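You operate a simulated robot arm through the tools that you are given. There is no shell and no other tool. Be economical: measure what you need, move in short steps, check, and stop when the job is done.

You are at the controls of a simulated robot arm. One attempt, no reset.

TASK
Cap the full green jar, stand it in the blue tray and park the white jar under the cock.
Fine: first turn the full jar to the open station between clay hopper and viewer. Set down upright: what you pick out.

The check looks at the end state, three seconds after you hand in, the way a careful person would. Anything else that was tipped, shoved, dropped, spilled or broken makes it a failure. Lids that push on must go on centred and level and be pressed home; caps that screw on are set level and turned clockwise until they are tight.

THE ROBOT
A 7-joint arm with a two-finger parallel gripper, fixed in place. Base frame: the origin is at the foot of the arm, x ahead of it, y to its left, z up; the work surface is at about z = 700. Lengths are in mm, angles in degrees, forces in N, time in s.
With the tool pointing down near the work surface it reaches from about 280 to 680 mm from the base axis. Its first joint turns from -66.0 to 66.0 degrees. Payload 1.57 kg.
The tool frame sits at the grasp point between the pads (the TCP): z along the fingers, y along the line on which they close. The tips reach 30 mm beyond it. Largest opening 110 mm; finger width 24, thickness 12; the body of the gripper, 48 by 112 mm, starts 78 mm behind the TCP.
Orientation is told as [roll, pitch, yaw] about the base's x, y, z axes, in that order, counted from this pose: with the fingers straight down and closing along the base's y, the tool's x points along the base's -x, its y along +y and its z along -z.

THE INTERFACE
- The arm moves only by the tool apply_moves. Its argument "commands" is a list of rows, each a list of 7 numbers: the gripper command, from -1 (shut) to 1 (fully open), values between in proportion, then the shift along the tool's x, y, z in units of 250 mm (1.0 is 250 mm), then the turn, a rotation vector about the tool's x, y, z in units of 60 degrees (1.0 is 60 degrees). In form: [[jaw, tx, ty, tz, rx, ry, rz], ...]. A call has 1 to 20 rows; each row is the pose to reach, as a shift and turn from the pose commanded when the call began, along the tool's axes at that moment. A call with a number of a shift or a turn outside -1 to 1 is refused whole. Rows are played at 5 a second. More than 50 mm and 8.6 degrees between two rows, or a gripper value outside its range, and nothing of the call is played. Where a pose cannot be reached the arm comes as near as it can. A force on the tool above 40 N (or 10 N above the force at the start of the call, whichever is more), or a blocked arm, ends the call early, and 0.2 s more pass. The fingers move at their own pace (about 108 mm/s each) and stop on an object; they squeeze with about 22 N. The grip force told is the motor's: it shows also when the fingers shut on nothing. Time passes only in rows, and 0.2 s behind the last, so rows that repeat a pose let the fingers close. It gives the time, the measured TCP pose, the force on the tool (base axes), the opening and the grip force at its end, in the units of the frame above (readings bear some noise), with the torque about the TCP (base axes, N m) and any sound that the robot's microphone picked up.
- Cameras (640 x 400 px; columns grow to the right, rows downward): "scene" is fixed at [168.7, -401.2, 1392.4]; the picture's right is [0.70, -0.71, 0.00], its down [-0.48, -0.47, -0.74] and it looks along [0.53, 0.52, -0.67] (base axes); focal length 280 px, centre (320, 200). "wrist" rides on the gripper at [70, 16, -141] in the tool frame; the picture's right is [-0.23, 0.97, 0.00], its down [-0.86, -0.20, -0.48] and it looks along [-0.47, -0.11, 0.88] (tool axes); focal length 222 px, centre (320, 200). There is no depth. A picture from a camera that has moved, and an enlarged one, comes with that camera's place and axes in the base frame and with its lens.
- snapshot(camera): a new picture of that camera. The clock stands still meanwhile.
- close_up(camera, box): a new picture of the part [left, top, right, bottom] of that camera's present view, enlarged. The clock stands still meanwhile.
- hand_in(): hands the job in; it is judged then, once.

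Go step by step. Nothing tells you positions but the pictures and the camera data: compare them with the known pose of the tool, close in by small moves and look again before you grip or let go. The budget is 120 turns and 64 pictures, counting those below and the enlarged ones. Unless the task says otherwise, let go and move clear before handing in, and close with one line.

The tools are called after "Call:" by a JSON object that holds its "name" and its "arguments". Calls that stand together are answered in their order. apply_moves: Moves the arm, as the interface text tells. Its arguments: {"type":"object","properties":{"commands":{"type":"array","items":{"type":"array","items":{"type":"number"}}}},"required":["commands"]} The other tools are called the same way: snapshot (camera) takes a picture; close_up (camera, box) takes an enlarged picture of a part of a camera's view; hand_in () hands the job in.

At the start:

```text
clock: 0.0
tcp_pos: [377.4, -18.3, 1177.8]
ee_rot: [0.0, -0.1, 0.1]
force: [0.2, -0.5, -0.6]
wrist_torque: [-0.03, 0.01, -0.02]
finger_gap: 110.0
gripper_force: 0.1
```

scene: 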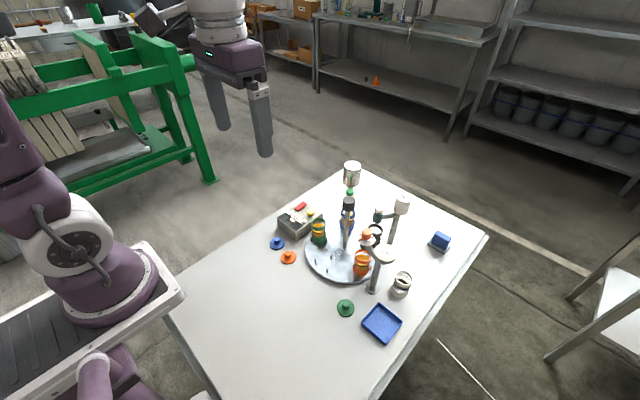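
wrist: 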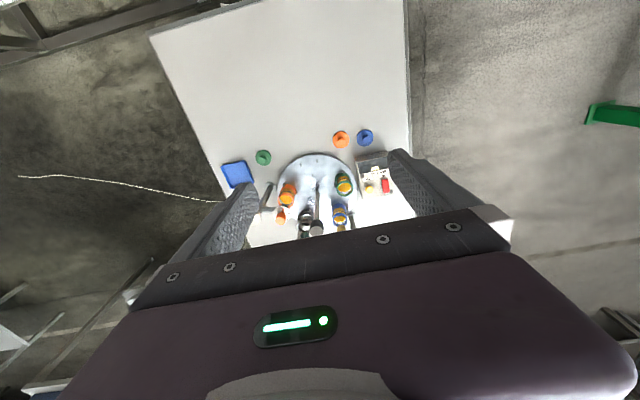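

I see a table with a turntable carrying several jars, hoppers, lids and a blue tray. I'll look closer first.

Call:
{"name": "close_up", "arguments": {"camera": "scene", "box": [290, 150, 430, 300]}}

Call:
{"name": "close_up", "arguments": {"camera": "scene", "box": [260, 180, 480, 350]}}

Call:
{"name": "close_up", "arguments": {"camera": "wrist", "box": [200, 100, 420, 250]}}

```text
2.67 times, centred on (360, 225) of scene
camera zoom: at [168.7, -401.2, 1392.4], right [0.7, -0.71, 0.0], down [-0.48, -0.47, -0.74], along [0.53, 0.52, -0.67], focal length 747 px, centre (213, 133)
```

zoom: 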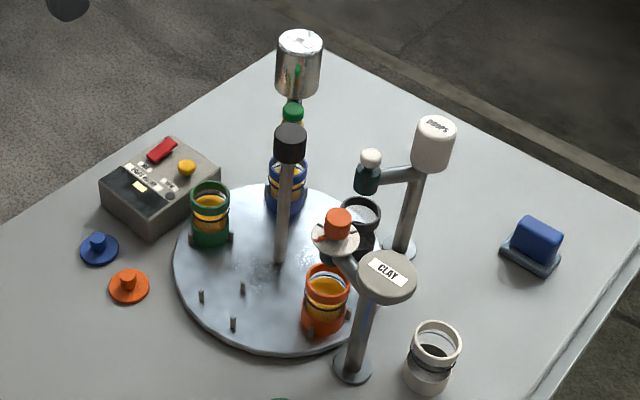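

```text
2.35 times, centred on (370, 265) of scene
camera zoom: at [168.7, -401.2, 1392.4], right [0.7, -0.71, 0.0], down [-0.48, -0.47, -0.74], along [0.53, 0.52, -0.67], focal length 659 px, centre (202, 47)
```

zoom: 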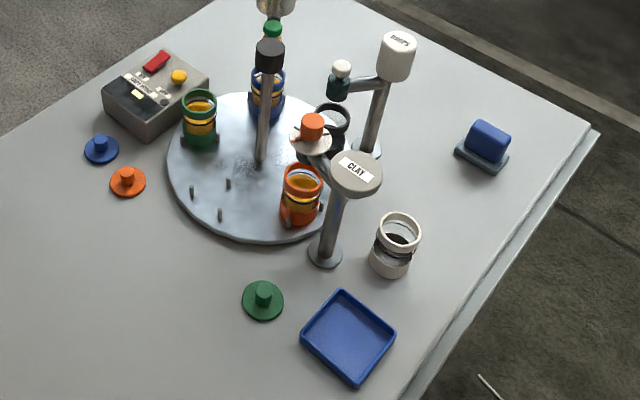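

```text
2.67 times, centred on (310, 175) of wrist
camera zoom: at [308.9, -1.7, 1319.8], right [0.23, 0.97, 0.0], down [0.86, -0.2, 0.48], along [0.47, -0.11, -0.88], focal length 592 px, centre (347, 267)
```

zoom: 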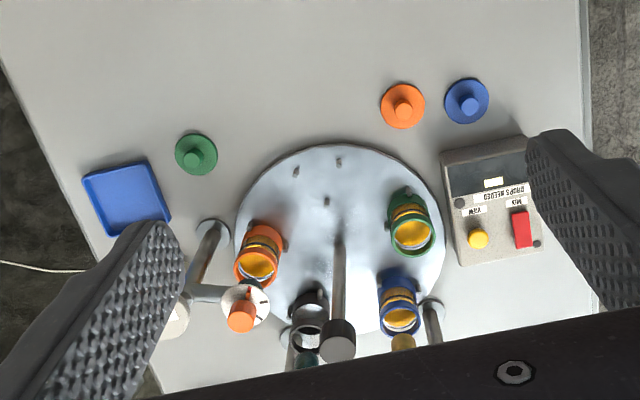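

The turntable has five stations: open one nearest the robot (~[517,-83]), green at the viewer box, blue at the tank, black at the drops, orange at clay. I'll lower the wrist camera for a better look.

Call:
{"name": "apply_moves", "arguments": {"commands": [[1, 0, 0, 0.18, 0, 0, 0], [1, 0, 0, 0.36, 0, 0, 0], [1, 0, 0, 0.54, 0, 0, 0], [1, 0, 0, 0.6, 0, 0, 0], [1, 0, 0, 0.6, 0, 0, 0]]}}

Call:
{"name": "snapshot", "arguments": {"camera": "wrist"}}

Call:
{"name": "close_up", "arguments": {"camera": "scene", "box": [320, 150, 420, 212]}}

Call:
{"name": "close_up", "arguments": {"camera": "scene", "box": [265, 195, 345, 245]}}

```text
clock: 1.2
tcp_pos: [377.4, -18.8, 1028.8]
ee_rot: [0.0, 0.0, 0.1]
force: [-0.6, 0.4, -0.2]
wrist_torque: [-0.02, 0.01, -0.01]
finger_gap: 110.1
gripper_force: 0.1
```

```text
58 pictures are left
camera wrist: at [308.4, -1.8, 1171.1], right [0.23, 0.97, 0.0], down [0.86, -0.2, 0.48], along [0.47, -0.11, -0.88], focal length 222 px, centre (320, 200)
```

wrist: 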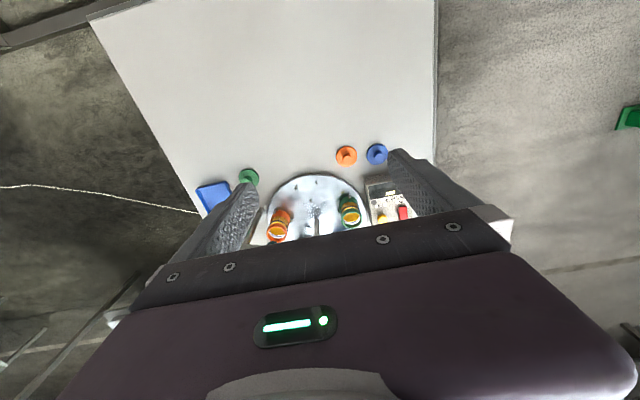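

```text
6.40 times, centred on (370, 181) of scene
camera zoom: at [168.7, -401.2, 1392.4], right [0.7, -0.71, 0.0], down [-0.48, -0.47, -0.74], along [0.53, 0.52, -0.67], focal length 1792 px, centre (0, 322)
```

zoom: 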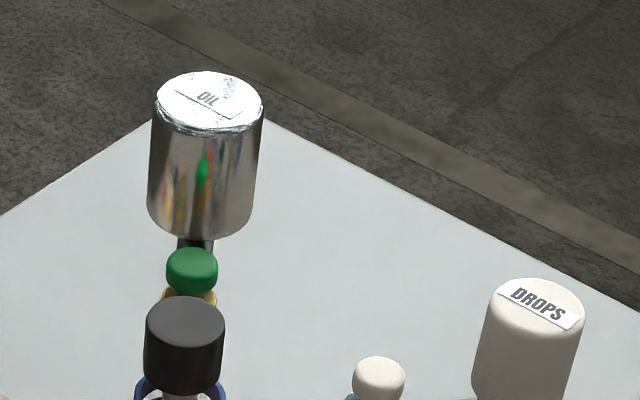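

```text
8.00 times, centred on (305, 220) of scene
camera zoom: at [168.7, -401.2, 1392.4], right [0.7, -0.71, 0.0], down [-0.48, -0.47, -0.74], along [0.53, 0.52, -0.67], focal length 2240 px, centre (440, 40)
```

zoom: 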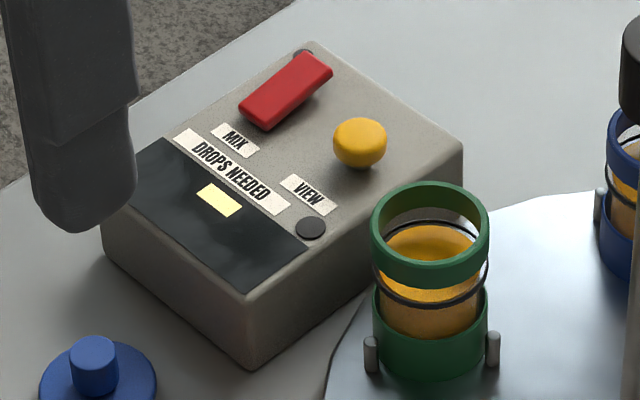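

The cock is on the oil tank at the far station; the black knob on the central post should turn the plate. I go above the knob.

Call:
{"name": "apply_moves", "arguments": {"commands": [[1, -0.15, -0.04, 0.04, 0, 0, 0], [1, -0.3, -0.08, 0.08, 0, 0, 0], [1, -0.45, -0.12, 0.12, 0, 0, 0], [1, -0.6, -0.16, 0.16, 0, 0, 0], [1, -0.75, -0.2, 0.2, 0, 0, 0], [1, -0.904, -0.244, 0.236, 0, 0, 0], [1, -0.904, -0.244, 0.236, 0, 0, 0]]}}

Call:
{"name": "snapshot", "arguments": {"camera": "wrist"}}

Call:
{"name": "snapshot", "arguments": {"camera": "scene"}}

```text
clock: 2.8
tcp_pos: [608.3, -80.2, 969.3]
ee_rot: [0.1, 0.0, 0.0]
force: [0.0, -1.4, 0.6]
wrist_torque: [-0.02, -0.01, 0.02]
finger_gap: 109.9
gripper_force: 0.1
```

```text
55 pictures are left
camera wrist: at [538.6, -63.3, 1111.4], right [0.23, 0.97, 0.0], down [0.86, -0.2, 0.48], along [0.47, -0.11, -0.88], focal length 222 px, centre (320, 200)
```

wrist: 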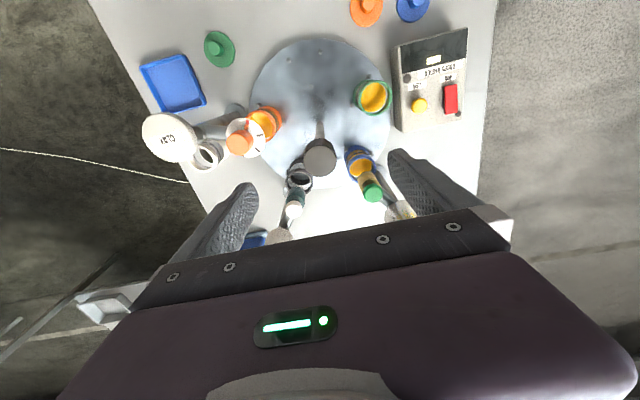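

```text
54 pictures are left
```

scene: 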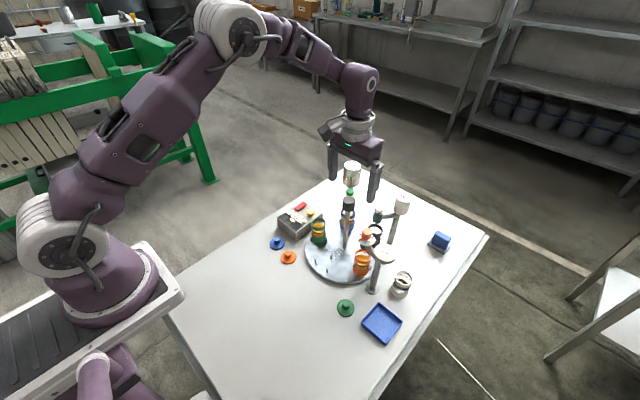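

The knob's top is at about (603,-79,908). I turn the hand to yaw -36°, narrow the jaws and come down around the knob.

Call:
{"name": "apply_moves", "arguments": {"commands": [[0.1, 0.019, 0.003, 0, 0, 0, 0.14], [0.1, 0.019, 0.003, 0, 0, 0, 0.28], [0.1, 0.019, 0.003, 0, 0, 0, 0.42], [0.1, 0.019, 0.003, 0, 0, 0, 0.56], [0.1, 0.019, 0.003, 0, 0, 0, 0.6], [0.1, 0.019, 0.003, 0.1, 0, 0, 0.6], [0.1, 0.019, 0.003, 0.2, 0, 0, 0.6], [0.1, 0.019, 0.003, 0.304, 0, 0, 0.6], [0.1, 0.019, 0.003, 0.304, 0, 0, 0.6]]}}

Call:
{"name": "snapshot", "arguments": {"camera": "wrist"}}

```text
clock: 4.8
tcp_pos: [598.8, -77.3, 891.4]
ee_rot: [0.0, 0.0, -36.1]
force: [-0.2, -0.3, -0.5]
wrist_torque: [0.01, 0.02, -0.01]
finger_gap: 60.5
gripper_force: 0.0
```

```text
53 pictures are left
camera wrist: at [552.8, -22.9, 1034.2], right [0.76, 0.65, 0.0], down [0.57, -0.66, 0.48], along [0.31, -0.36, -0.88], focal length 222 px, centre (320, 200)
```

wrist: 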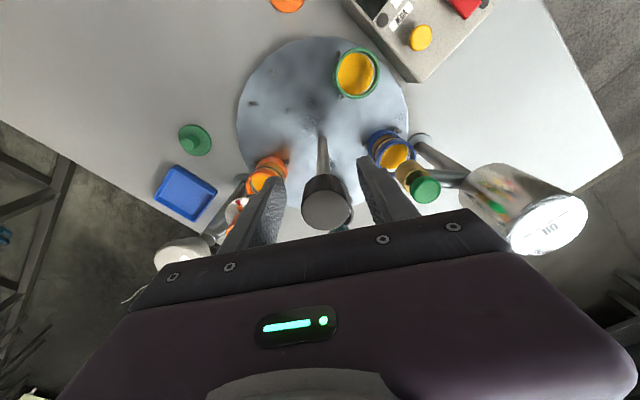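

The knob is between the fingers, about 3 mm to the tool's +y. I shift and grip.

Call:
{"name": "apply_moves", "arguments": {"commands": [[0.1, 0, 0.012, 0, 0, 0, 0], [-1, 0, 0.012, 0, 0, 0, 0], [-1, 0, 0.012, 0, 0, 0, 0], [-1, 0, 0.012, 0, 0, 0, 0], [-1, 0, 0.012, 0, 0, 0, 0]]}}

```text
clock: 6.0
tcp_pos: [599.6, -75.9, 891.5]
ee_rot: [-0.1, -0.1, -36.0]
force: [-3.4, -4.3, 1.3]
wrist_torque: [0.38, -0.11, -0.04]
finger_gap: 31.8
gripper_force: 39.9
```

Gripped. I ease the side force and start turning counter-clockwise (seen from above).

Call:
{"name": "apply_moves", "arguments": {"commands": [[-1, 0, -0.006, 0, 0, 0, 0], [-1, 0, -0.006, 0, 0, 0, -0.07], [-1, 0, -0.006, 0, 0, 0, -0.14], [-1, 0, -0.006, 0, 0, 0, -0.2], [-1, 0, -0.006, 0, 0, 0, -0.2]]}}

Call:
{"name": "snapshot", "arguments": {"camera": "scene"}}

```text
clock: 7.2
tcp_pos: [599.5, -77.1, 891.3]
ee_rot: [0.1, 0.2, -24.0]
force: [-12.4, -1.1, -11.9]
wrist_torque: [0.81, 0.69, -0.01]
finger_gap: 31.8
gripper_force: 40.3
```

```text
52 pictures are left
```

scene: 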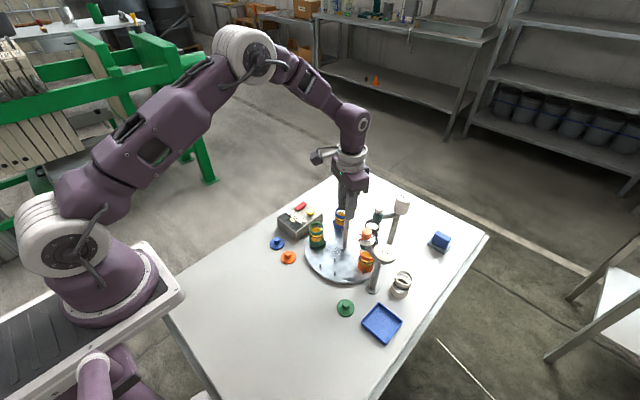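

The plate turns with the knob. I continue, easing the sideways load.

Call:
{"name": "apply_moves", "arguments": {"commands": [[-1, 0.007, -0.003, 0.002, 0, 0, 0], [-1, 0.007, -0.003, 0.002, 0, 0, -0.08], [-1, 0.007, -0.003, 0.002, 0, 0, -0.16], [-1, 0.007, -0.003, 0.002, 0, 0, -0.24], [-1, 0.007, -0.003, 0.002, 0, 0, -0.32], [-1, 0.007, -0.003, 0.002, 0, 0, -0.4], [-1, 0.007, -0.003, 0.002, 0, 0, -0.4]]}}

```text
clock: 8.8
tcp_pos: [599.4, -80.1, 892.6]
ee_rot: [-0.1, -0.1, 0.0]
force: [10.3, -25.5, -25.6]
wrist_torque: [0.6, -0.29, -0.17]
finger_gap: 31.6
gripper_force: 40.2
```

Half-way; the side force grew, so I recentre on the knob before going on.

Call:
{"name": "apply_moves", "arguments": {"commands": [[-1, -0.004, -0.012, 0.008, 0, 0, 0], [-1, -0.004, -0.012, 0.008, 0, 0, 0]]}}

Call:
{"name": "close_up", "arguments": {"camera": "scene", "box": [260, 180, 420, 300]}}

```text
clock: 9.4
tcp_pos: [598.9, -80.1, 892.3]
ee_rot: [0.0, -0.2, 0.1]
force: [-9.4, -6.5, 27.5]
wrist_torque: [-0.41, 0.16, -0.07]
finger_gap: 31.4
gripper_force: 40.6
```

```text
3.33 times, centred on (340, 240) of scene
camera zoom: at [168.0, -401.2, 1392.5], right [0.7, -0.71, 0.0], down [-0.48, -0.47, -0.74], along [0.53, 0.52, -0.67], focal length 933 px, centre (253, 67)
```

zoom: 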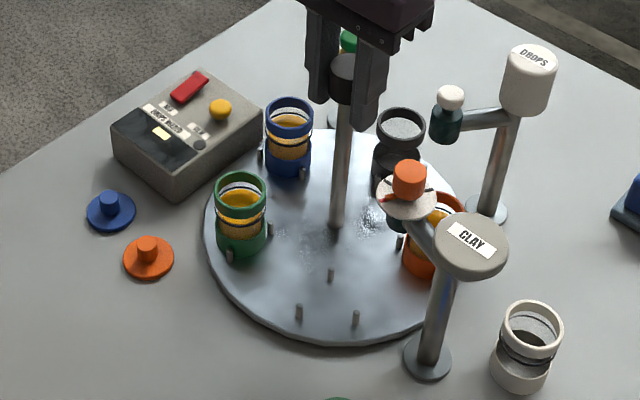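

Good; I back off about 1 mm in z and turn the remaining 36°.

Call:
{"name": "apply_moves", "arguments": {"commands": [[-1, 0.002, -0.004, -0.004, 0, 0, 0], [-1, 0.002, -0.004, -0.004, 0, 0, -0.08], [-1, 0.002, -0.004, -0.004, 0, 0, -0.16], [-1, 0.002, -0.004, -0.004, 0, 0, -0.24], [-1, 0.002, -0.004, -0.004, 0, 0, -0.3], [-1, 0.002, -0.004, -0.004, 0, 0, -0.3]]}}

```text
clock: 10.8
tcp_pos: [599.1, -82.4, 891.8]
ee_rot: [0.0, -0.2, 18.1]
force: [9.0, -2.5, 12.4]
wrist_torque: [0.71, -0.8, -0.03]
finger_gap: 31.7
gripper_force: 40.5
```

Call:
{"name": "apply_moves", "arguments": {"commands": [[-1, 0, 0, -0.001, 0, 0, -0.08], [-1, 0, -0.004, -0.001, 0, 0, -0.16], [-1, 0, -0.006, -0.001, 0, 0, -0.24], [-1, 0, -0.006, -0.001, 0, 0, -0.3], [-1, 0, -0.006, -0.001, 0, 0, -0.3]]}}

Call:
{"name": "close_up", "arguments": {"camera": "scene", "box": [260, 180, 420, 300]}}

```text
clock: 12.0
tcp_pos: [600.1, -83.3, 891.0]
ee_rot: [-0.1, -0.2, 36.2]
force: [18.9, -3.6, 26.0]
wrist_torque: [0.28, 0.43, -0.07]
finger_gap: 31.5
gripper_force: 40.3
```

```text
3.33 times, centred on (340, 240) of scene
camera zoom: at [168.7, -401.2, 1392.4], right [0.7, -0.71, 0.0], down [-0.48, -0.47, -0.74], along [0.53, 0.52, -0.67], focal length 933 px, centre (253, 67)
```

zoom: 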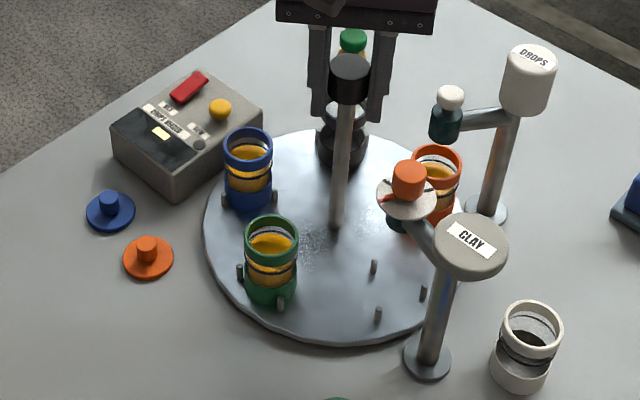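

Green is now exactly at the open station (peg positions match). I release, raise, and move over to the green lid near (467,-201).

Call:
{"name": "apply_moves", "arguments": {"commands": [[0.1, 0, 0, 0, 0, 0, 0], [0.1, 0, 0, 0, 0, 0, 0], [0.1, 0, 0, -0.12, 0, 0, 0], [0.1, 0, 0, -0.24, 0, 0, 0], [0.1, 0, 0, -0.36, 0, 0, 0], [0.1, 0.12, -0.012, -0.36, 0, 0, 0.1], [0.1, 0.24, -0.024, -0.36, 0, 0, 0.2], [0.1, 0.36, -0.036, -0.36, 0, 0, 0.3], [0.1, 0.48, -0.048, -0.36, 0, 0, 0.4], [0.1, 0.6, -0.06, -0.36, 0, 0, 0.5], [0.1, 0.708, -0.069, -0.36, 0, 0, 0.6], [0.1, 0.708, -0.069, -0.36, 0, 0, 0.6]]}}

```text
clock: 14.6
tcp_pos: [467.7, -201.3, 982.0]
ee_rot: [0.0, 0.0, 0.0]
force: [-0.8, -0.8, 0.9]
wrist_torque: [0.02, 0.03, 0.03]
finger_gap: 60.4
gripper_force: 0.1
```

Clear of the knob; I go down toward the lid, opening wider, and look.

Call:
{"name": "apply_moves", "arguments": {"commands": [[0.3, 0, 0, 0.18, 0, 0, 0], [0.3, 0, 0, 0.36, 0, 0, 0], [0.3, 0, 0, 0.54, 0, 0, 0], [0.3, 0, 0, 0.72, 0, 0, 0], [0.3, 0, 0, 0.72, 0, 0, 0]]}}

Call:
{"name": "snapshot", "arguments": {"camera": "wrist"}}

Call:
{"name": "close_up", "arguments": {"camera": "wrist", "box": [270, 130, 370, 220]}}

Call:
{"name": "close_up", "arguments": {"camera": "scene", "box": [300, 220, 420, 340]}}

```text
clock: 15.8
tcp_pos: [466.7, -200.3, 799.0]
ee_rot: [0.0, 0.0, 0.0]
force: [-0.3, -0.1, 0.3]
wrist_torque: [0.01, 0.03, 0.0]
finger_gap: 71.4
gripper_force: 0.1
```

```text
49 pictures are left
camera wrist: at [397.0, -182.4, 941.5], right [0.23, 0.97, 0.0], down [0.86, -0.2, 0.48], along [0.47, -0.11, -0.88], focal length 222 px, centre (320, 200)
```

wrist: 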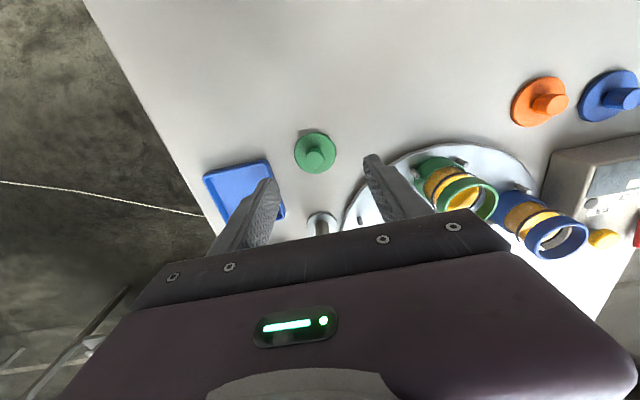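

```text
4.44 times, centred on (320, 175) of wrist
camera zoom: at [397.0, -182.4, 941.5], right [0.23, 0.97, 0.0], down [0.86, -0.2, 0.48], along [0.47, -0.11, -0.88], focal length 987 px, centre (320, 311)
```

zoom: 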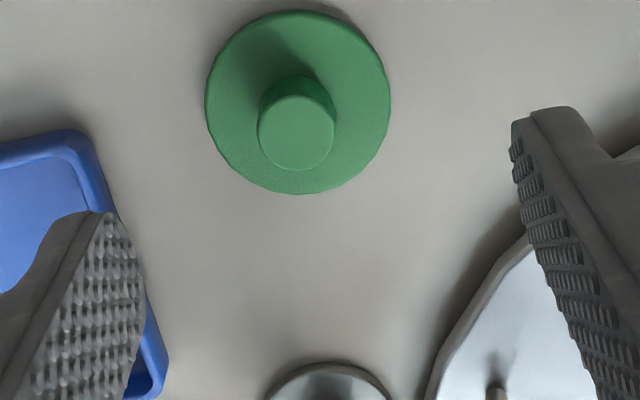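

```text
3.33 times, centred on (360, 280) of scene
camera zoom: at [168.7, -401.2, 1392.4], right [0.7, -0.71, 0.0], down [-0.48, -0.47, -0.74], along [0.53, 0.52, -0.67], focal length 933 px, centre (187, -67)
```

zoom: 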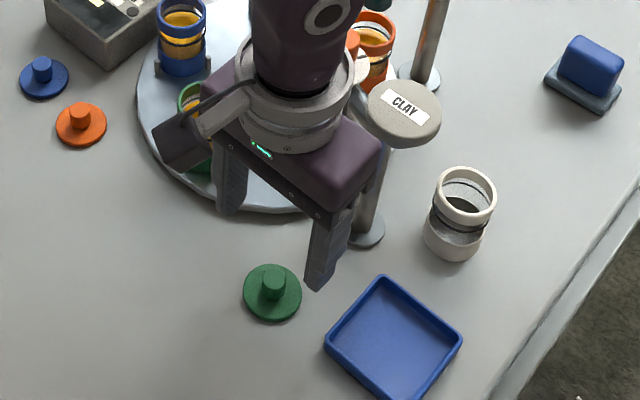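

The lid is a disc with a push knob, centred near (464,-204), knob top about z=730. I align and go down part-way, then check.

Call:
{"name": "apply_moves", "arguments": {"commands": [[0, 0.012, -0.018, 0.08, 0, 0, 0], [0, 0.012, -0.018, 0.16, 0, 0, 0], [0, 0.012, -0.018, 0.16, 0, 0, 0]]}}

Call:
{"name": "close_up", "arguments": {"camera": "wrist", "box": [240, 120, 400, 220]}}

Call:
{"name": "close_up", "arguments": {"camera": "scene", "box": [310, 260, 390, 330]}}

```text
clock: 16.6
tcp_pos: [461.8, -204.2, 760.0]
ee_rot: [0.0, 0.0, 0.0]
force: [-0.2, -0.3, 0.4]
wrist_torque: [0.01, -0.02, 0.01]
finger_gap: 55.2
gripper_force: 0.1
```

```text
4.00 times, centred on (320, 170) of wrist
camera zoom: at [393.3, -186.4, 903.4], right [0.23, 0.97, 0.0], down [0.86, -0.2, 0.48], along [0.47, -0.11, -0.88], focal length 888 px, centre (320, 320)
```

zoom: 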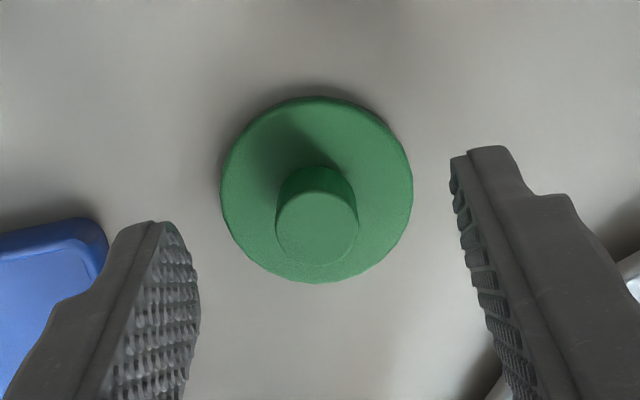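

```text
5.71 times, centred on (350, 295) of scene
camera zoom: at [168.7, -401.2, 1392.4], right [0.7, -0.71, 0.0], down [-0.48, -0.47, -0.74], along [0.53, 0.52, -0.67], focal length 1600 px, centre (149, -343)
```

zoom: 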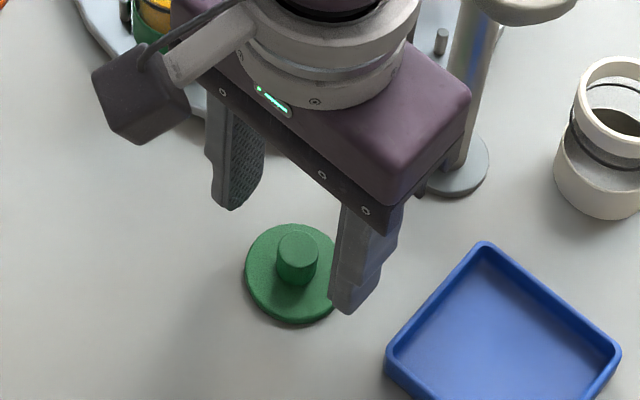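

Aligned within ~1 mm. I go down so the tips are just over the disc and close on the knob.

Call:
{"name": "apply_moves", "arguments": {"commands": [[0, 0, -0.003, 0.04, 0, 0, 0], [0, 0, -0.003, 0.076, 0, 0, 0], [0, 0, -0.003, 0.076, 0, 0, 0], [-1, 0, -0.003, 0.076, 0, 0, 0], [-1, 0, -0.003, 0.076, 0, 0, 0], [-1, 0, -0.003, 0.076, 0, 0, 0], [-1, 0, -0.003, 0.076, 0, 0, 0]]}}

Call:
{"name": "close_up", "arguments": {"camera": "wrist", "box": [240, 120, 400, 220]}}

```text
clock: 18.2
tcp_pos: [462.6, -205.2, 741.4]
ee_rot: [0.0, 0.0, -0.1]
force: [0.1, 0.0, -0.7]
wrist_torque: [0.01, 0.03, 0.01]
finger_gap: 15.2
gripper_force: 22.2
```

```text
4.00 times, centred on (320, 170) of wrist
camera zoom: at [393.2, -186.8, 884.6], right [0.23, 0.97, 0.0], down [0.86, -0.2, 0.48], along [0.47, -0.11, -0.88], focal length 888 px, centre (320, 320)
```

zoom: 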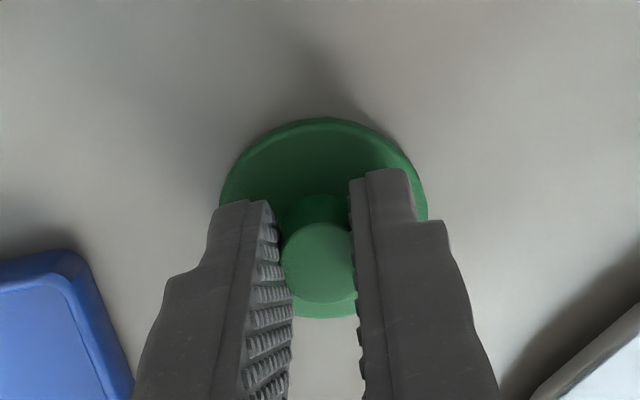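

Knob gripped (15 mm). I lift and carry the lid to beside the green jar at the open station.

Call:
{"name": "apply_moves", "arguments": {"commands": [[-1, 0, 0, -0.1, 0, 0, 0], [-1, 0, 0, -0.25, 0, 0, 0], [-1, 0, 0, -0.4, 0, 0, 0], [-1, 0, 0, -0.5, 0, 0, 0], [-1, -0.06, 0.15, -0.5, 0, 0, 0], [-1, -0.12, 0.3, -0.5, 0, 0, 0], [-1, -0.18, 0.4, -0.5, 0, 0, 0], [-1, -0.216, 0.49, -0.5, 0, 0, 0], [-1, -0.216, 0.49, -0.5, 0, 0, 0]]}}

Call:
{"name": "snapshot", "arguments": {"camera": "wrist"}}

Call:
{"name": "close_up", "arguments": {"camera": "scene", "box": [270, 180, 390, 280]}}

```text
clock: 20.2
tcp_pos: [518.3, -85.5, 866.5]
ee_rot: [0.1, 0.1, 0.0]
force: [0.2, -0.1, -0.2]
wrist_torque: [0.01, -0.01, -0.06]
finger_gap: 15.4
gripper_force: 21.9
```

```text
43 pictures are left
camera wrist: at [449.8, -67.4, 1008.6], right [0.23, 0.97, 0.0], down [0.85, -0.2, 0.48], along [0.47, -0.11, -0.88], focal length 222 px, centre (320, 200)
```

wrist: 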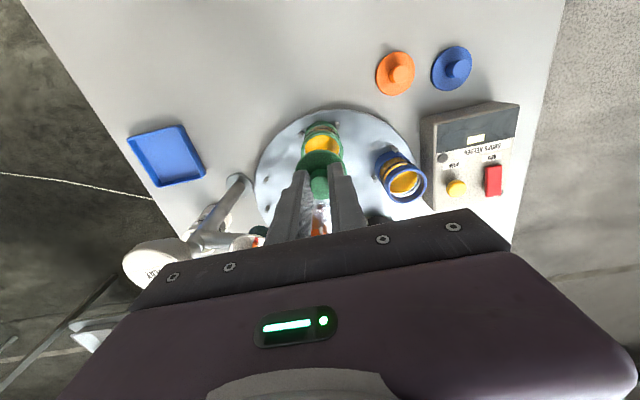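

```text
4.00 times, centred on (330, 230) of scene
camera zoom: at [168.8, -401.2, 1392.4], right [0.7, -0.71, 0.0], down [-0.48, -0.47, -0.74], along [0.53, 0.52, -0.67], focal length 1120 px, centre (280, 80)
```

zoom: 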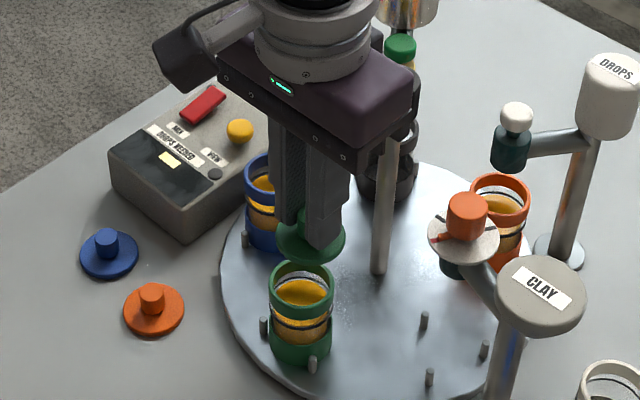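

The jar axis is near (517,-80), rim about z=778. I take close-ups to align the lid precisely.

Call:
{"name": "close_up", "arguments": {"camera": "wrist", "box": [270, 105, 370, 205]}}

Call:
{"name": "close_up", "arguments": {"camera": "scene", "box": [320, 220, 370, 275]}}

```text
4.00 times, centred on (320, 155) of wrist
camera zoom: at [449.8, -67.4, 1008.6], right [0.23, 0.97, 0.0], down [0.85, -0.2, 0.48], along [0.47, -0.11, -0.88], focal length 888 px, centre (320, 380)
```

zoom: 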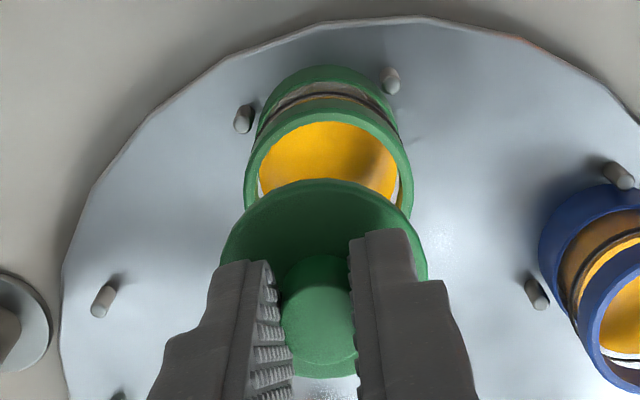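

```text
7.27 times, centred on (345, 248) of scene
camera zoom: at [168.8, -401.2, 1392.4], right [0.7, -0.71, 0.0], down [-0.48, -0.47, -0.74], along [0.53, 0.52, -0.67], focal length 2037 px, centre (138, -146)
```

zoom: 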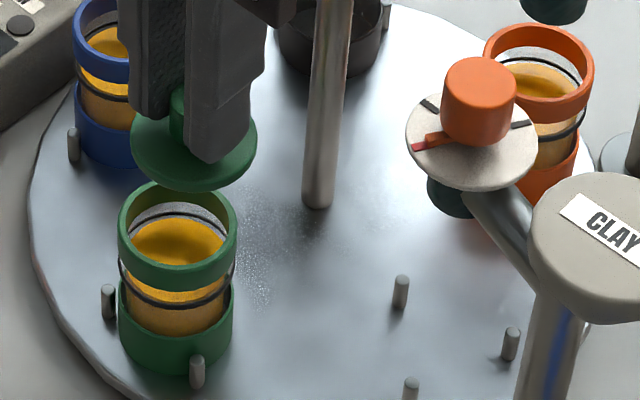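

The lid must shift about (-3.3,+2.5) mm. I apply it, lower to some 18 mm over the rim, and recheck.

Call:
{"name": "apply_moves", "arguments": {"commands": [[-1, 0.013, 0.01, 0, 0, 0, 0], [-1, 0.013, 0.01, 0.06, 0, 0, 0], [-1, 0.013, 0.01, 0.12, 0, 0, 0], [-1, 0.013, 0.01, 0.12, 0, 0, 0]]}}

Call:
{"name": "close_up", "arguments": {"camera": "wrist", "box": [270, 105, 370, 205]}}

Call:
{"name": "close_up", "arguments": {"camera": "scene", "box": [300, 220, 350, 275]}}

```text
clock: 21.2
tcp_pos: [514.3, -80.2, 835.4]
ee_rot: [0.0, -0.1, 0.0]
force: [0.1, 0.1, -0.6]
wrist_torque: [0.04, 0.0, -0.03]
finger_gap: 15.2
gripper_force: 22.0
```

```text
4.00 times, centred on (320, 155) of wrist
camera zoom: at [445.6, -63.3, 978.2], right [0.23, 0.97, 0.0], down [0.86, -0.2, 0.48], along [0.47, -0.11, -0.88], focal length 888 px, centre (320, 380)
```

zoom: 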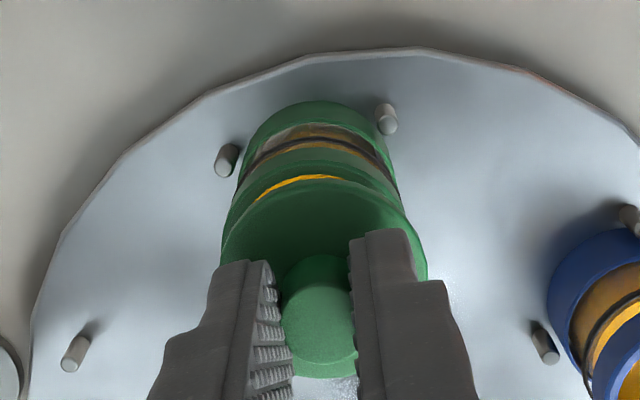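

```text
7.27 times, centred on (325, 248) of scene
camera zoom: at [168.7, -401.2, 1392.4], right [0.7, -0.71, 0.0], down [-0.48, -0.47, -0.74], along [0.53, 0.52, -0.67], focal length 2037 px, centre (284, -146)
```

zoom: 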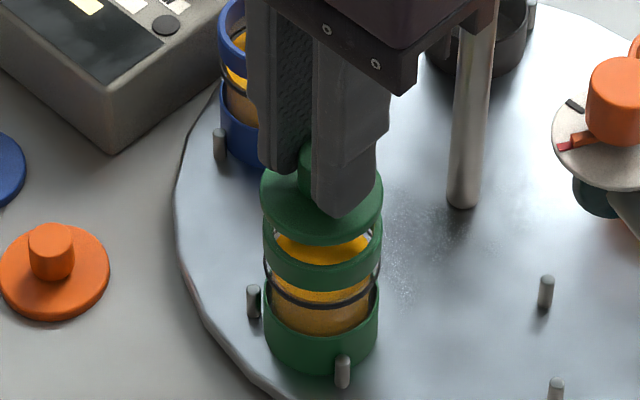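

Lid and jar line up within ~1 mm. I make the last trim and lower until contact.

Call:
{"name": "apply_moves", "arguments": {"commands": [[-1, -0.002, -0.003, 0.03, 0, 0, 0], [-1, -0.002, -0.003, 0.04, 0, 0, 0], [-1, -0.002, -0.003, 0.048, 0, 0, 0], [-1, -0.002, -0.003, 0.054, 0, 0, 0], [-1, -0.002, -0.003, 0.06, 0, 0, 0], [-1, -0.002, -0.003, 0.064, 0, 0, 0], [-1, -0.002, -0.003, 0.068, 0, 0, 0]]}}

Call:
{"name": "close_up", "arguments": {"camera": "scene", "box": [300, 220, 350, 275]}}

```text
clock: 22.8
tcp_pos: [515.3, -82.3, 821.0]
ee_rot: [0.0, 0.0, 0.0]
force: [-2.7, 0.1, 21.2]
wrist_torque: [-0.2, -0.05, -0.04]
finger_gap: 15.8
gripper_force: 21.8
heard: snap
```

```text
7.27 times, centred on (325, 248) of scene
camera zoom: at [168.3, -401.1, 1392.5], right [0.7, -0.71, 0.0], down [-0.48, -0.47, -0.74], along [0.53, 0.52, -0.67], focal length 2037 px, centre (284, -146)
```

zoom: 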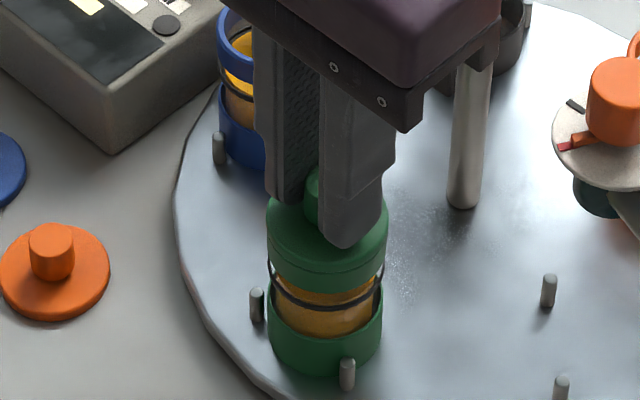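

A snap: the lid is seated level. I open, then slide down around the jar's sides with tips staying above the pegs.

Call:
{"name": "apply_moves", "arguments": {"commands": [[0.5, 0, 0, 0, 0, 0, 0], [0.5, 0, 0, -0.02, 0, 0, 0], [0.5, 0, 0, -0.02, 0, 0, 0], [0.5, 0, 0, -0.02, 0, 0, 0]]}}

Call:
{"name": "close_up", "arguments": {"camera": "wrist", "box": [260, 105, 380, 225]}}

Call:
{"name": "close_up", "arguments": {"camera": "scene", "box": [290, 210, 360, 275]}}

```text
clock: 23.8
tcp_pos: [515.8, -83.4, 824.1]
ee_rot: [0.0, 0.0, 0.0]
force: [0.0, -0.3, 0.7]
wrist_torque: [0.03, -0.01, -0.01]
finger_gap: 82.4
gripper_force: 0.0
```

```text
3.33 times, centred on (320, 165) of wrist
camera zoom: at [446.3, -66.7, 966.9], right [0.23, 0.97, 0.0], down [0.86, -0.2, 0.48], along [0.47, -0.11, -0.88], focal length 740 px, centre (320, 317)
```

zoom: 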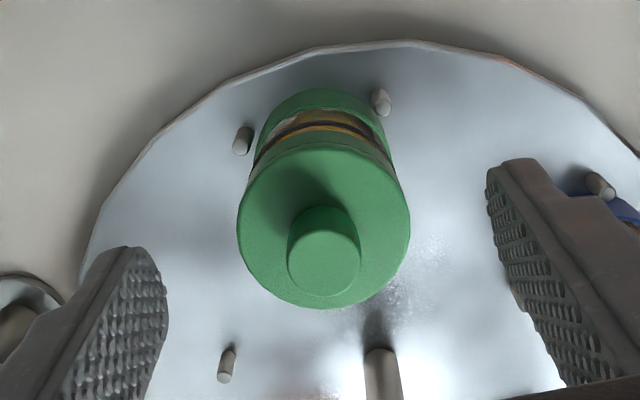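

```text
6.15 times, centred on (325, 242) of scene
camera zoom: at [168.7, -401.2, 1392.4], right [0.7, -0.71, 0.0], down [-0.48, -0.47, -0.74], along [0.53, 0.52, -0.67], focal length 1723 px, centre (289, -62)
```

zoom: 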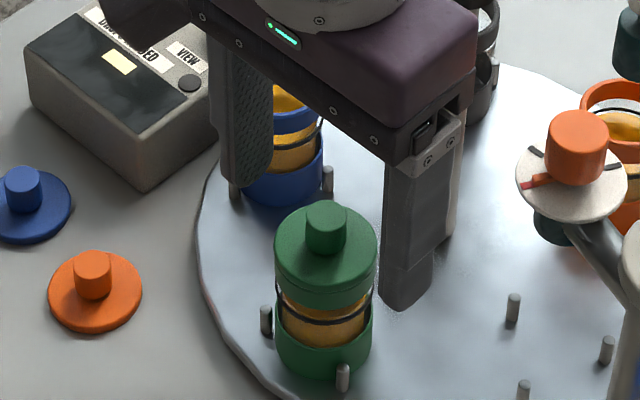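

Cap looks level and flush. I descend and grip the jar sides.

Call:
{"name": "apply_moves", "arguments": {"commands": [[0.5, 0, 0, 0.1, 0, 0, 0], [0.5, 0, 0, 0.2, 0, 0, 0], [0.5, 0, 0, 0.23, 0, 0, 0], [0.5, 0, 0, 0.23, 0, 0, 0], [0.1, 0, 0, 0.23, 0, 0, 0], [-1, 0, 0, 0.23, 0, 0, 0], [-1, 0, 0, 0.23, 0, 0, 0], [-1, 0, 0, 0.23, 0, 0, 0]]}}

Call:
{"name": "close_up", "arguments": {"camera": "scene", "box": [290, 210, 360, 275]}}

```text
clock: 25.6
tcp_pos: [514.6, -82.8, 768.3]
ee_rot: [0.0, -0.1, 0.0]
force: [0.0, 0.0, -0.5]
wrist_torque: [-0.02, 0.01, 0.0]
finger_gap: 44.2
gripper_force: 22.1
```

```text
6.15 times, centred on (325, 242) of scene
camera zoom: at [168.8, -401.2, 1392.4], right [0.7, -0.71, 0.0], down [-0.48, -0.47, -0.74], along [0.53, 0.52, -0.67], focal length 1723 px, centre (289, -62)
```

zoom: 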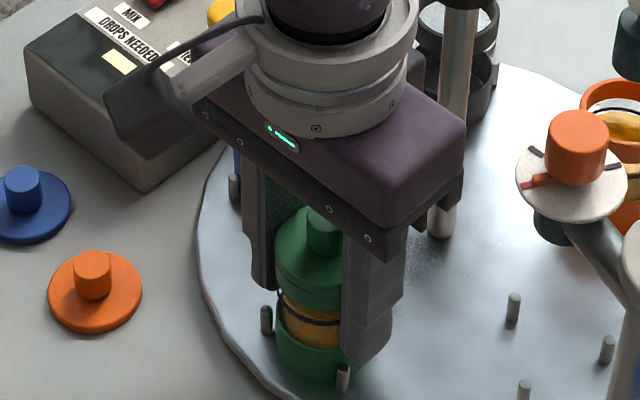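

Firm grip (44 mm). I lift straight up and carry it, swinging wide of the clay hopper, to above the tray at (495,-293).

Call:
{"name": "apply_moves", "arguments": {"commands": [[-1, 0, 0, -0.06, 0, 0, 0], [-1, 0, 0, -0.14, 0, 0, 0], [-1, 0, 0, -0.24, 0, 0, 0], [-1, 0, 0, -0.36, 0, 0, 0], [-1, 0.03, 0, -0.46, 0, 0, 0], [-1, 0.12, -0.04, -0.5, 0, 0, 0], [-1, 0.2, -0.13, -0.5, 0, 0, 0], [-1, 0.24, -0.25, -0.5, 0, 0, 0], [-1, 0.24, -0.37, -0.5, 0, 0, 0], [-1, 0.24, -0.49, -0.5, 0, 0, 0], [-1, 0.2, -0.6, -0.5, 0, 0, 0], [-1, 0.15, -0.7, -0.5, 0, 0, 0], [-1, 0.11, -0.78, -0.5, 0, 0, 0], [-1, 0.08, -0.842, -0.5, 0, 0, 0], [-1, 0.08, -0.842, -0.5, 0, 0, 0]]}}

Call:
{"name": "snapshot", "arguments": {"camera": "wrist"}}

Call:
{"name": "close_up", "arguments": {"camera": "scene", "box": [300, 200, 450, 350]}}

```text
clock: 28.8
tcp_pos: [496.5, -292.0, 893.3]
ee_rot: [0.0, -0.1, 0.1]
force: [0.7, 0.2, -0.7]
wrist_torque: [-0.06, 0.01, 0.0]
finger_gap: 44.2
gripper_force: 22.3
```

```text
33 pictures are left
camera wrist: at [426.5, -275.5, 1034.7], right [0.23, 0.97, 0.0], down [0.86, -0.2, 0.48], along [0.47, -0.11, -0.88], focal length 222 px, centre (320, 200)
```

wrist: 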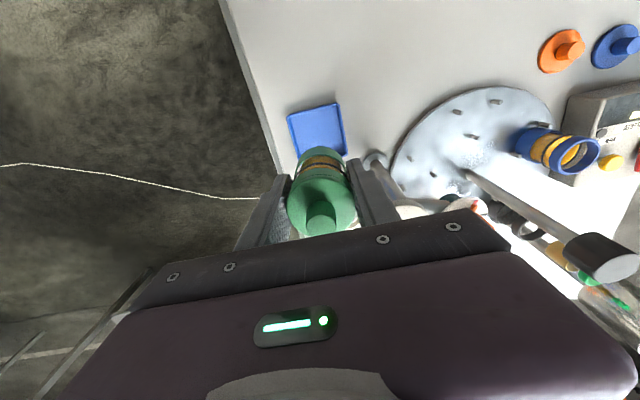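

```text
2.67 times, centred on (375, 275) of scene
camera zoom: at [168.8, -401.2, 1392.4], right [0.7, -0.71, 0.0], down [-0.48, -0.47, -0.74], along [0.53, 0.52, -0.67], focal length 747 px, centre (173, 0)
```

zoom: 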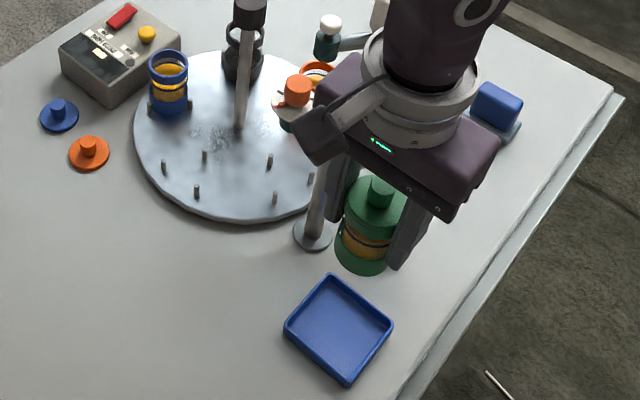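

Tray centre is at about (494.5,-293.5). I trim and lower to a bit above it, then check.

Call:
{"name": "apply_moves", "arguments": {"commands": [[-1, 0.008, -0.006, 0.1, 0, 0, 0], [-1, 0.008, -0.006, 0.22, 0, 0, 0], [-1, 0.008, -0.006, 0.34, 0, 0, 0], [-1, 0.008, -0.006, 0.44, 0, 0, 0], [-1, 0.008, -0.006, 0.46, 0, 0, 0], [-1, 0.008, -0.006, 0.46, 0, 0, 0]]}}

Call:
{"name": "close_up", "arguments": {"camera": "scene", "box": [340, 260, 420, 350]}}

Call:
{"name": "close_up", "arguments": {"camera": "wrist", "box": [260, 105, 380, 225]}}

```text
clock: 30.2
tcp_pos: [490.5, -293.0, 776.9]
ee_rot: [0.0, 0.0, 0.0]
force: [0.5, 0.3, -1.4]
wrist_torque: [-0.03, 0.01, 0.0]
finger_gap: 44.2
gripper_force: 22.2
```

```text
4.44 times, centred on (380, 305) of scene
camera zoom: at [168.8, -401.2, 1392.4], right [0.7, -0.71, 0.0], down [-0.48, -0.47, -0.74], along [0.53, 0.52, -0.67], focal length 1245 px, centre (53, -267)
```

zoom: 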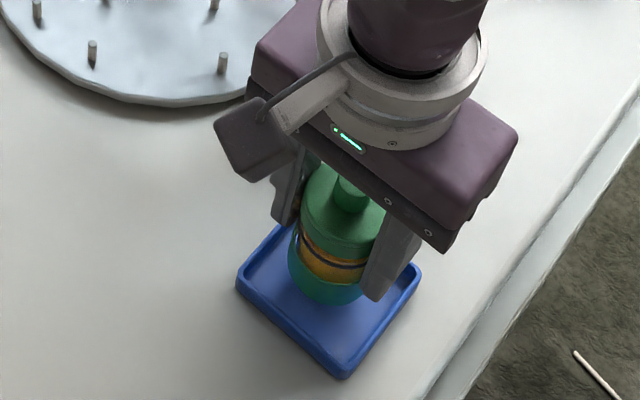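

```text
3.33 times, centred on (320, 165) of wrist
camera zoom: at [423.1, -275.8, 919.2], right [0.23, 0.97, 0.0], down [0.86, -0.2, 0.48], along [0.47, -0.11, -0.88], focal length 740 px, centre (320, 317)
```

zoom: 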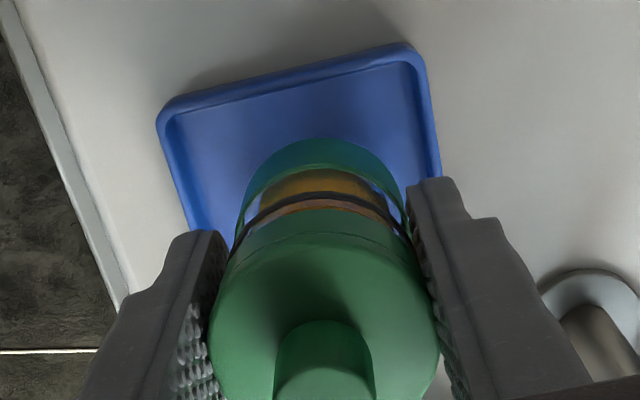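

The jar is over the tray's middle within a few mm. I lower in small steps until it stands.

Call:
{"name": "apply_moves", "arguments": {"commands": [[-1, -0.01, 0, 0.03, 0, 0, 0], [-1, -0.01, 0, 0.046, 0, 0, 0], [-1, -0.01, 0, 0.056, 0, 0, 0], [-1, -0.01, 0, 0.062, 0, 0, 0], [-1, -0.01, 0, 0.066, 0, 0, 0]]}}

```text
clock: 31.4
tcp_pos: [493.6, -292.4, 761.8]
ee_rot: [0.1, 0.0, -0.1]
force: [-0.1, -0.2, -1.0]
wrist_torque: [0.01, 0.01, 0.0]
finger_gap: 44.1
gripper_force: 21.8
```

Call:
{"name": "apply_moves", "arguments": {"commands": [[-1, 0, 0, 0.004, 0, 0, 0], [-1, 0, 0, 0.008, 0, 0, 0], [-1, 0, 0, 0.012, 0, 0, 0], [-1, 0, 0, 0.016, 0, 0, 0]]}}

Call:
{"name": "close_up", "arguments": {"camera": "scene", "box": [340, 260, 420, 350]}}

```text
clock: 32.4
tcp_pos: [494.1, -294.3, 756.8]
ee_rot: [0.0, -0.1, -0.1]
force: [-1.5, 1.2, 4.5]
wrist_torque: [0.08, 0.04, -0.02]
finger_gap: 44.3
gripper_force: 22.1
```

```text
4.44 times, centred on (380, 305) of scene
camera zoom: at [168.6, -401.1, 1392.5], right [0.7, -0.71, 0.0], down [-0.48, -0.47, -0.74], along [0.53, 0.52, -0.67], focal length 1245 px, centre (53, -267)
```

zoom: 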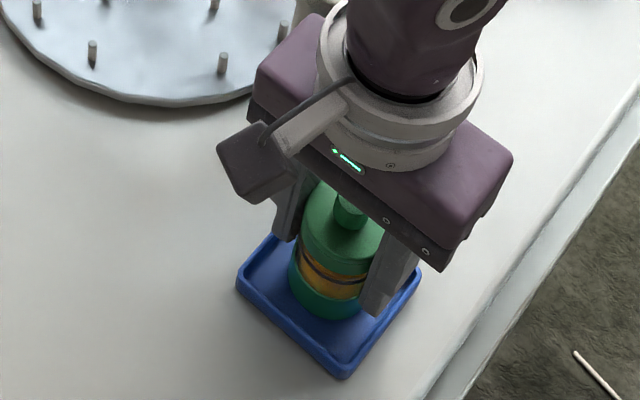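

The jar stands in the tray (contact felt). I release, rise, and go above the white jar at about (604,-276), turning the hand to yaw -55° to clear the hopper.

Call:
{"name": "apply_moves", "arguments": {"commands": [[0.1, 0, 0, 0, 0, 0, 0], [0.1, 0, 0, 0, 0, 0, 0], [0.1, 0, 0, -0.08, 0, 0, 0], [0.1, 0, 0, -0.2, 0, 0, 0], [0.1, 0, 0, -0.38, 0, 0, 0], [0.1, 0, 0, -0.56, 0, 0, 0], [0.1, 0, 0, -0.73, 0, 0, 0], [0.1, -0.06, 0.01, -0.73, 0, 0, 0.13], [0.1, -0.12, 0.02, -0.73, 0, 0, 0.26], [0.1, -0.18, 0.03, -0.73, 0, 0, 0.39], [0.1, -0.24, 0.04, -0.73, 0, 0, 0.52], [0.3, -0.3, 0.05, -0.73, 0, 0, 0.65], [0.4, -0.36, 0.06, -0.73, 0, 0, 0.78], [0.5, -0.44, 0.068, -0.73, 0, 0, 0.917], [0.5, -0.44, 0.068, -0.73, 0, 0, 0.917]]}}

Call:
{"name": "snapshot", "arguments": {"camera": "wrist"}}

Call:
{"name": "close_up", "arguments": {"camera": "scene", "box": [330, 210, 430, 350]}}

```text
clock: 35.6
tcp_pos: [604.6, -278.3, 939.1]
ee_rot: [0.0, 0.0, -55.1]
force: [0.7, 0.3, -0.1]
wrist_torque: [-0.03, 0.04, -0.02]
finger_gap: 82.5
gripper_force: 0.1
```

```text
28 pictures are left
camera wrist: at [579.0, -210.9, 1080.3], right [0.93, 0.37, 0.0], down [0.33, -0.82, 0.48], along [0.18, -0.44, -0.88], focal length 222 px, centre (320, 200)
```

wrist: 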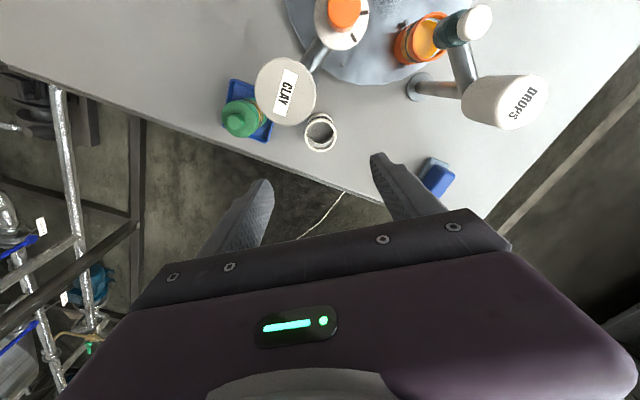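

```text
2.86 times, centred on (380, 280) of scene
camera zoom: at [168.8, -401.2, 1392.4], right [0.7, -0.71, 0.0], down [-0.48, -0.47, -0.74], along [0.53, 0.52, -0.67], focal length 800 px, centre (149, -29)
```

zoom: 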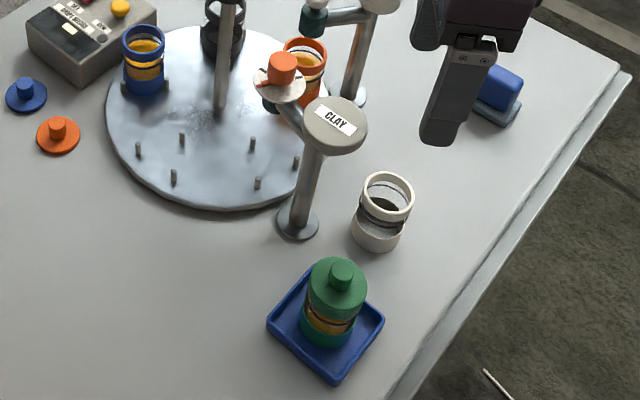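

Green stands well in the tray. I enlarge to fix the white jar's position.

Call:
{"name": "close_up", "arguments": {"camera": "wrist", "box": [280, 95, 360, 165]}}

Call:
{"name": "close_up", "arguments": {"camera": "scene", "box": [370, 255, 430, 305]}}

```text
5.71 times, centred on (320, 130) of wrist
camera zoom: at [579.0, -210.9, 1080.3], right [0.93, 0.37, 0.0], down [0.33, -0.82, 0.48], along [0.18, -0.44, -0.88], focal length 1269 px, centre (320, 600)
```

zoom: 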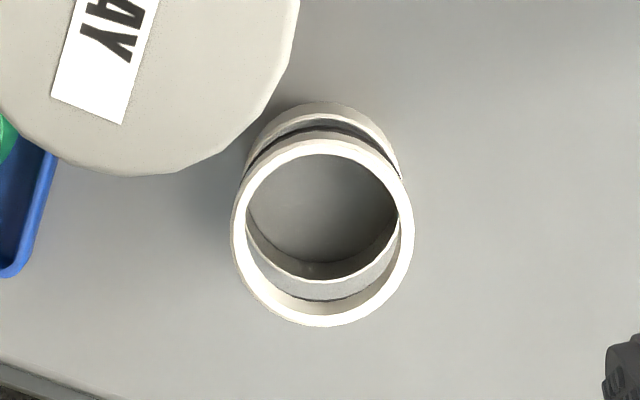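

```text
8.00 times, centred on (400, 280) of scene
camera zoom: at [168.8, -401.2, 1392.4], right [0.7, -0.71, 0.0], down [-0.48, -0.47, -0.74], along [0.53, 0.52, -0.67], focal length 2240 px, centre (-320, -440)
```

zoom: 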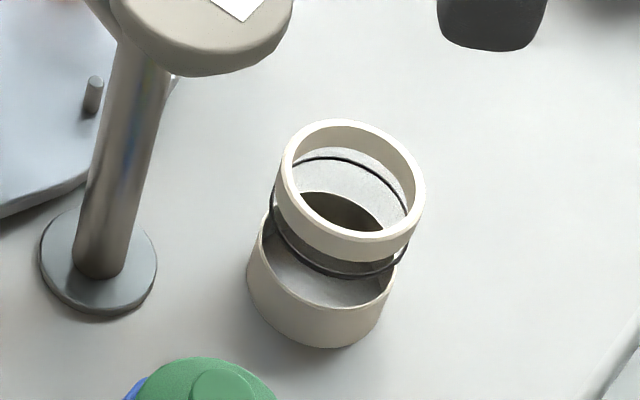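

White jar axis at (605,-274). I trim and descend to mid height for a check.

Call:
{"name": "apply_moves", "arguments": {"commands": [[0.5, 0.009, 0.004, 0.12, 0, 0, 0], [0.5, 0.009, 0.004, 0.28, 0, 0, 0], [0.5, 0.009, 0.004, 0.44, 0, 0, 0], [0.5, 0.009, 0.004, 0.56, 0, 0, 0], [0.5, 0.009, 0.004, 0.56, 0, 0, 0]]}}

Call:
{"name": "snapshot", "arguments": {"camera": "wrist"}}

Call:
{"name": "close_up", "arguments": {"camera": "scene", "box": [340, 210, 430, 310]}}

```text
clock: 36.8
tcp_pos: [605.5, -275.3, 798.4]
ee_rot: [0.1, -0.1, -54.9]
force: [1.5, -0.1, 0.0]
wrist_torque: [0.01, -0.01, -0.03]
finger_gap: 82.4
gripper_force: 0.0
```

```text
24 pictures are left
camera wrist: at [579.5, -207.8, 940.8], right [0.93, 0.37, 0.0], down [0.33, -0.82, 0.48], along [0.18, -0.44, -0.88], focal length 222 px, centre (320, 200)
```

wrist: 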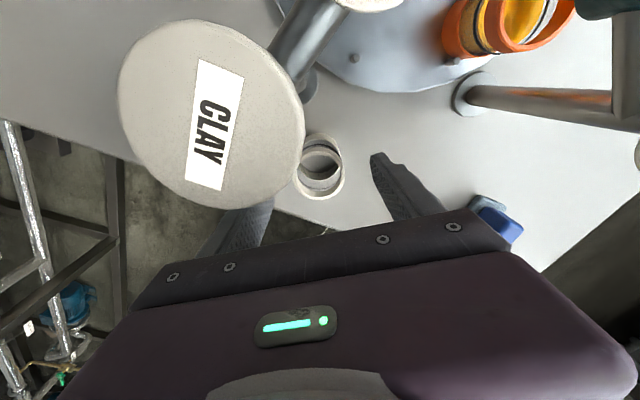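

```text
4.00 times, centred on (385, 260) of scene
camera zoom: at [168.7, -401.2, 1392.4], right [0.7, -0.71, 0.0], down [-0.48, -0.47, -0.74], along [0.53, 0.52, -0.67], focal length 1120 px, centre (60, -40)
```

zoom: 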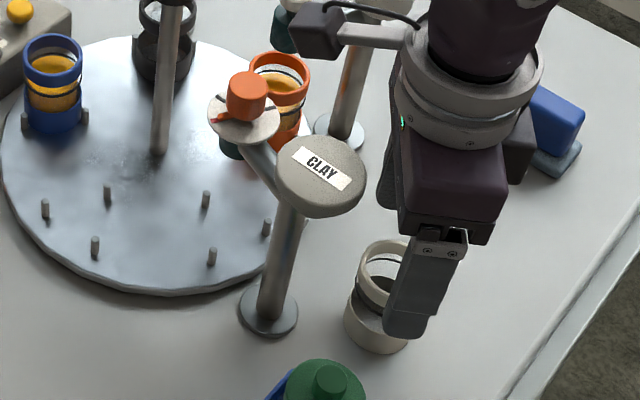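

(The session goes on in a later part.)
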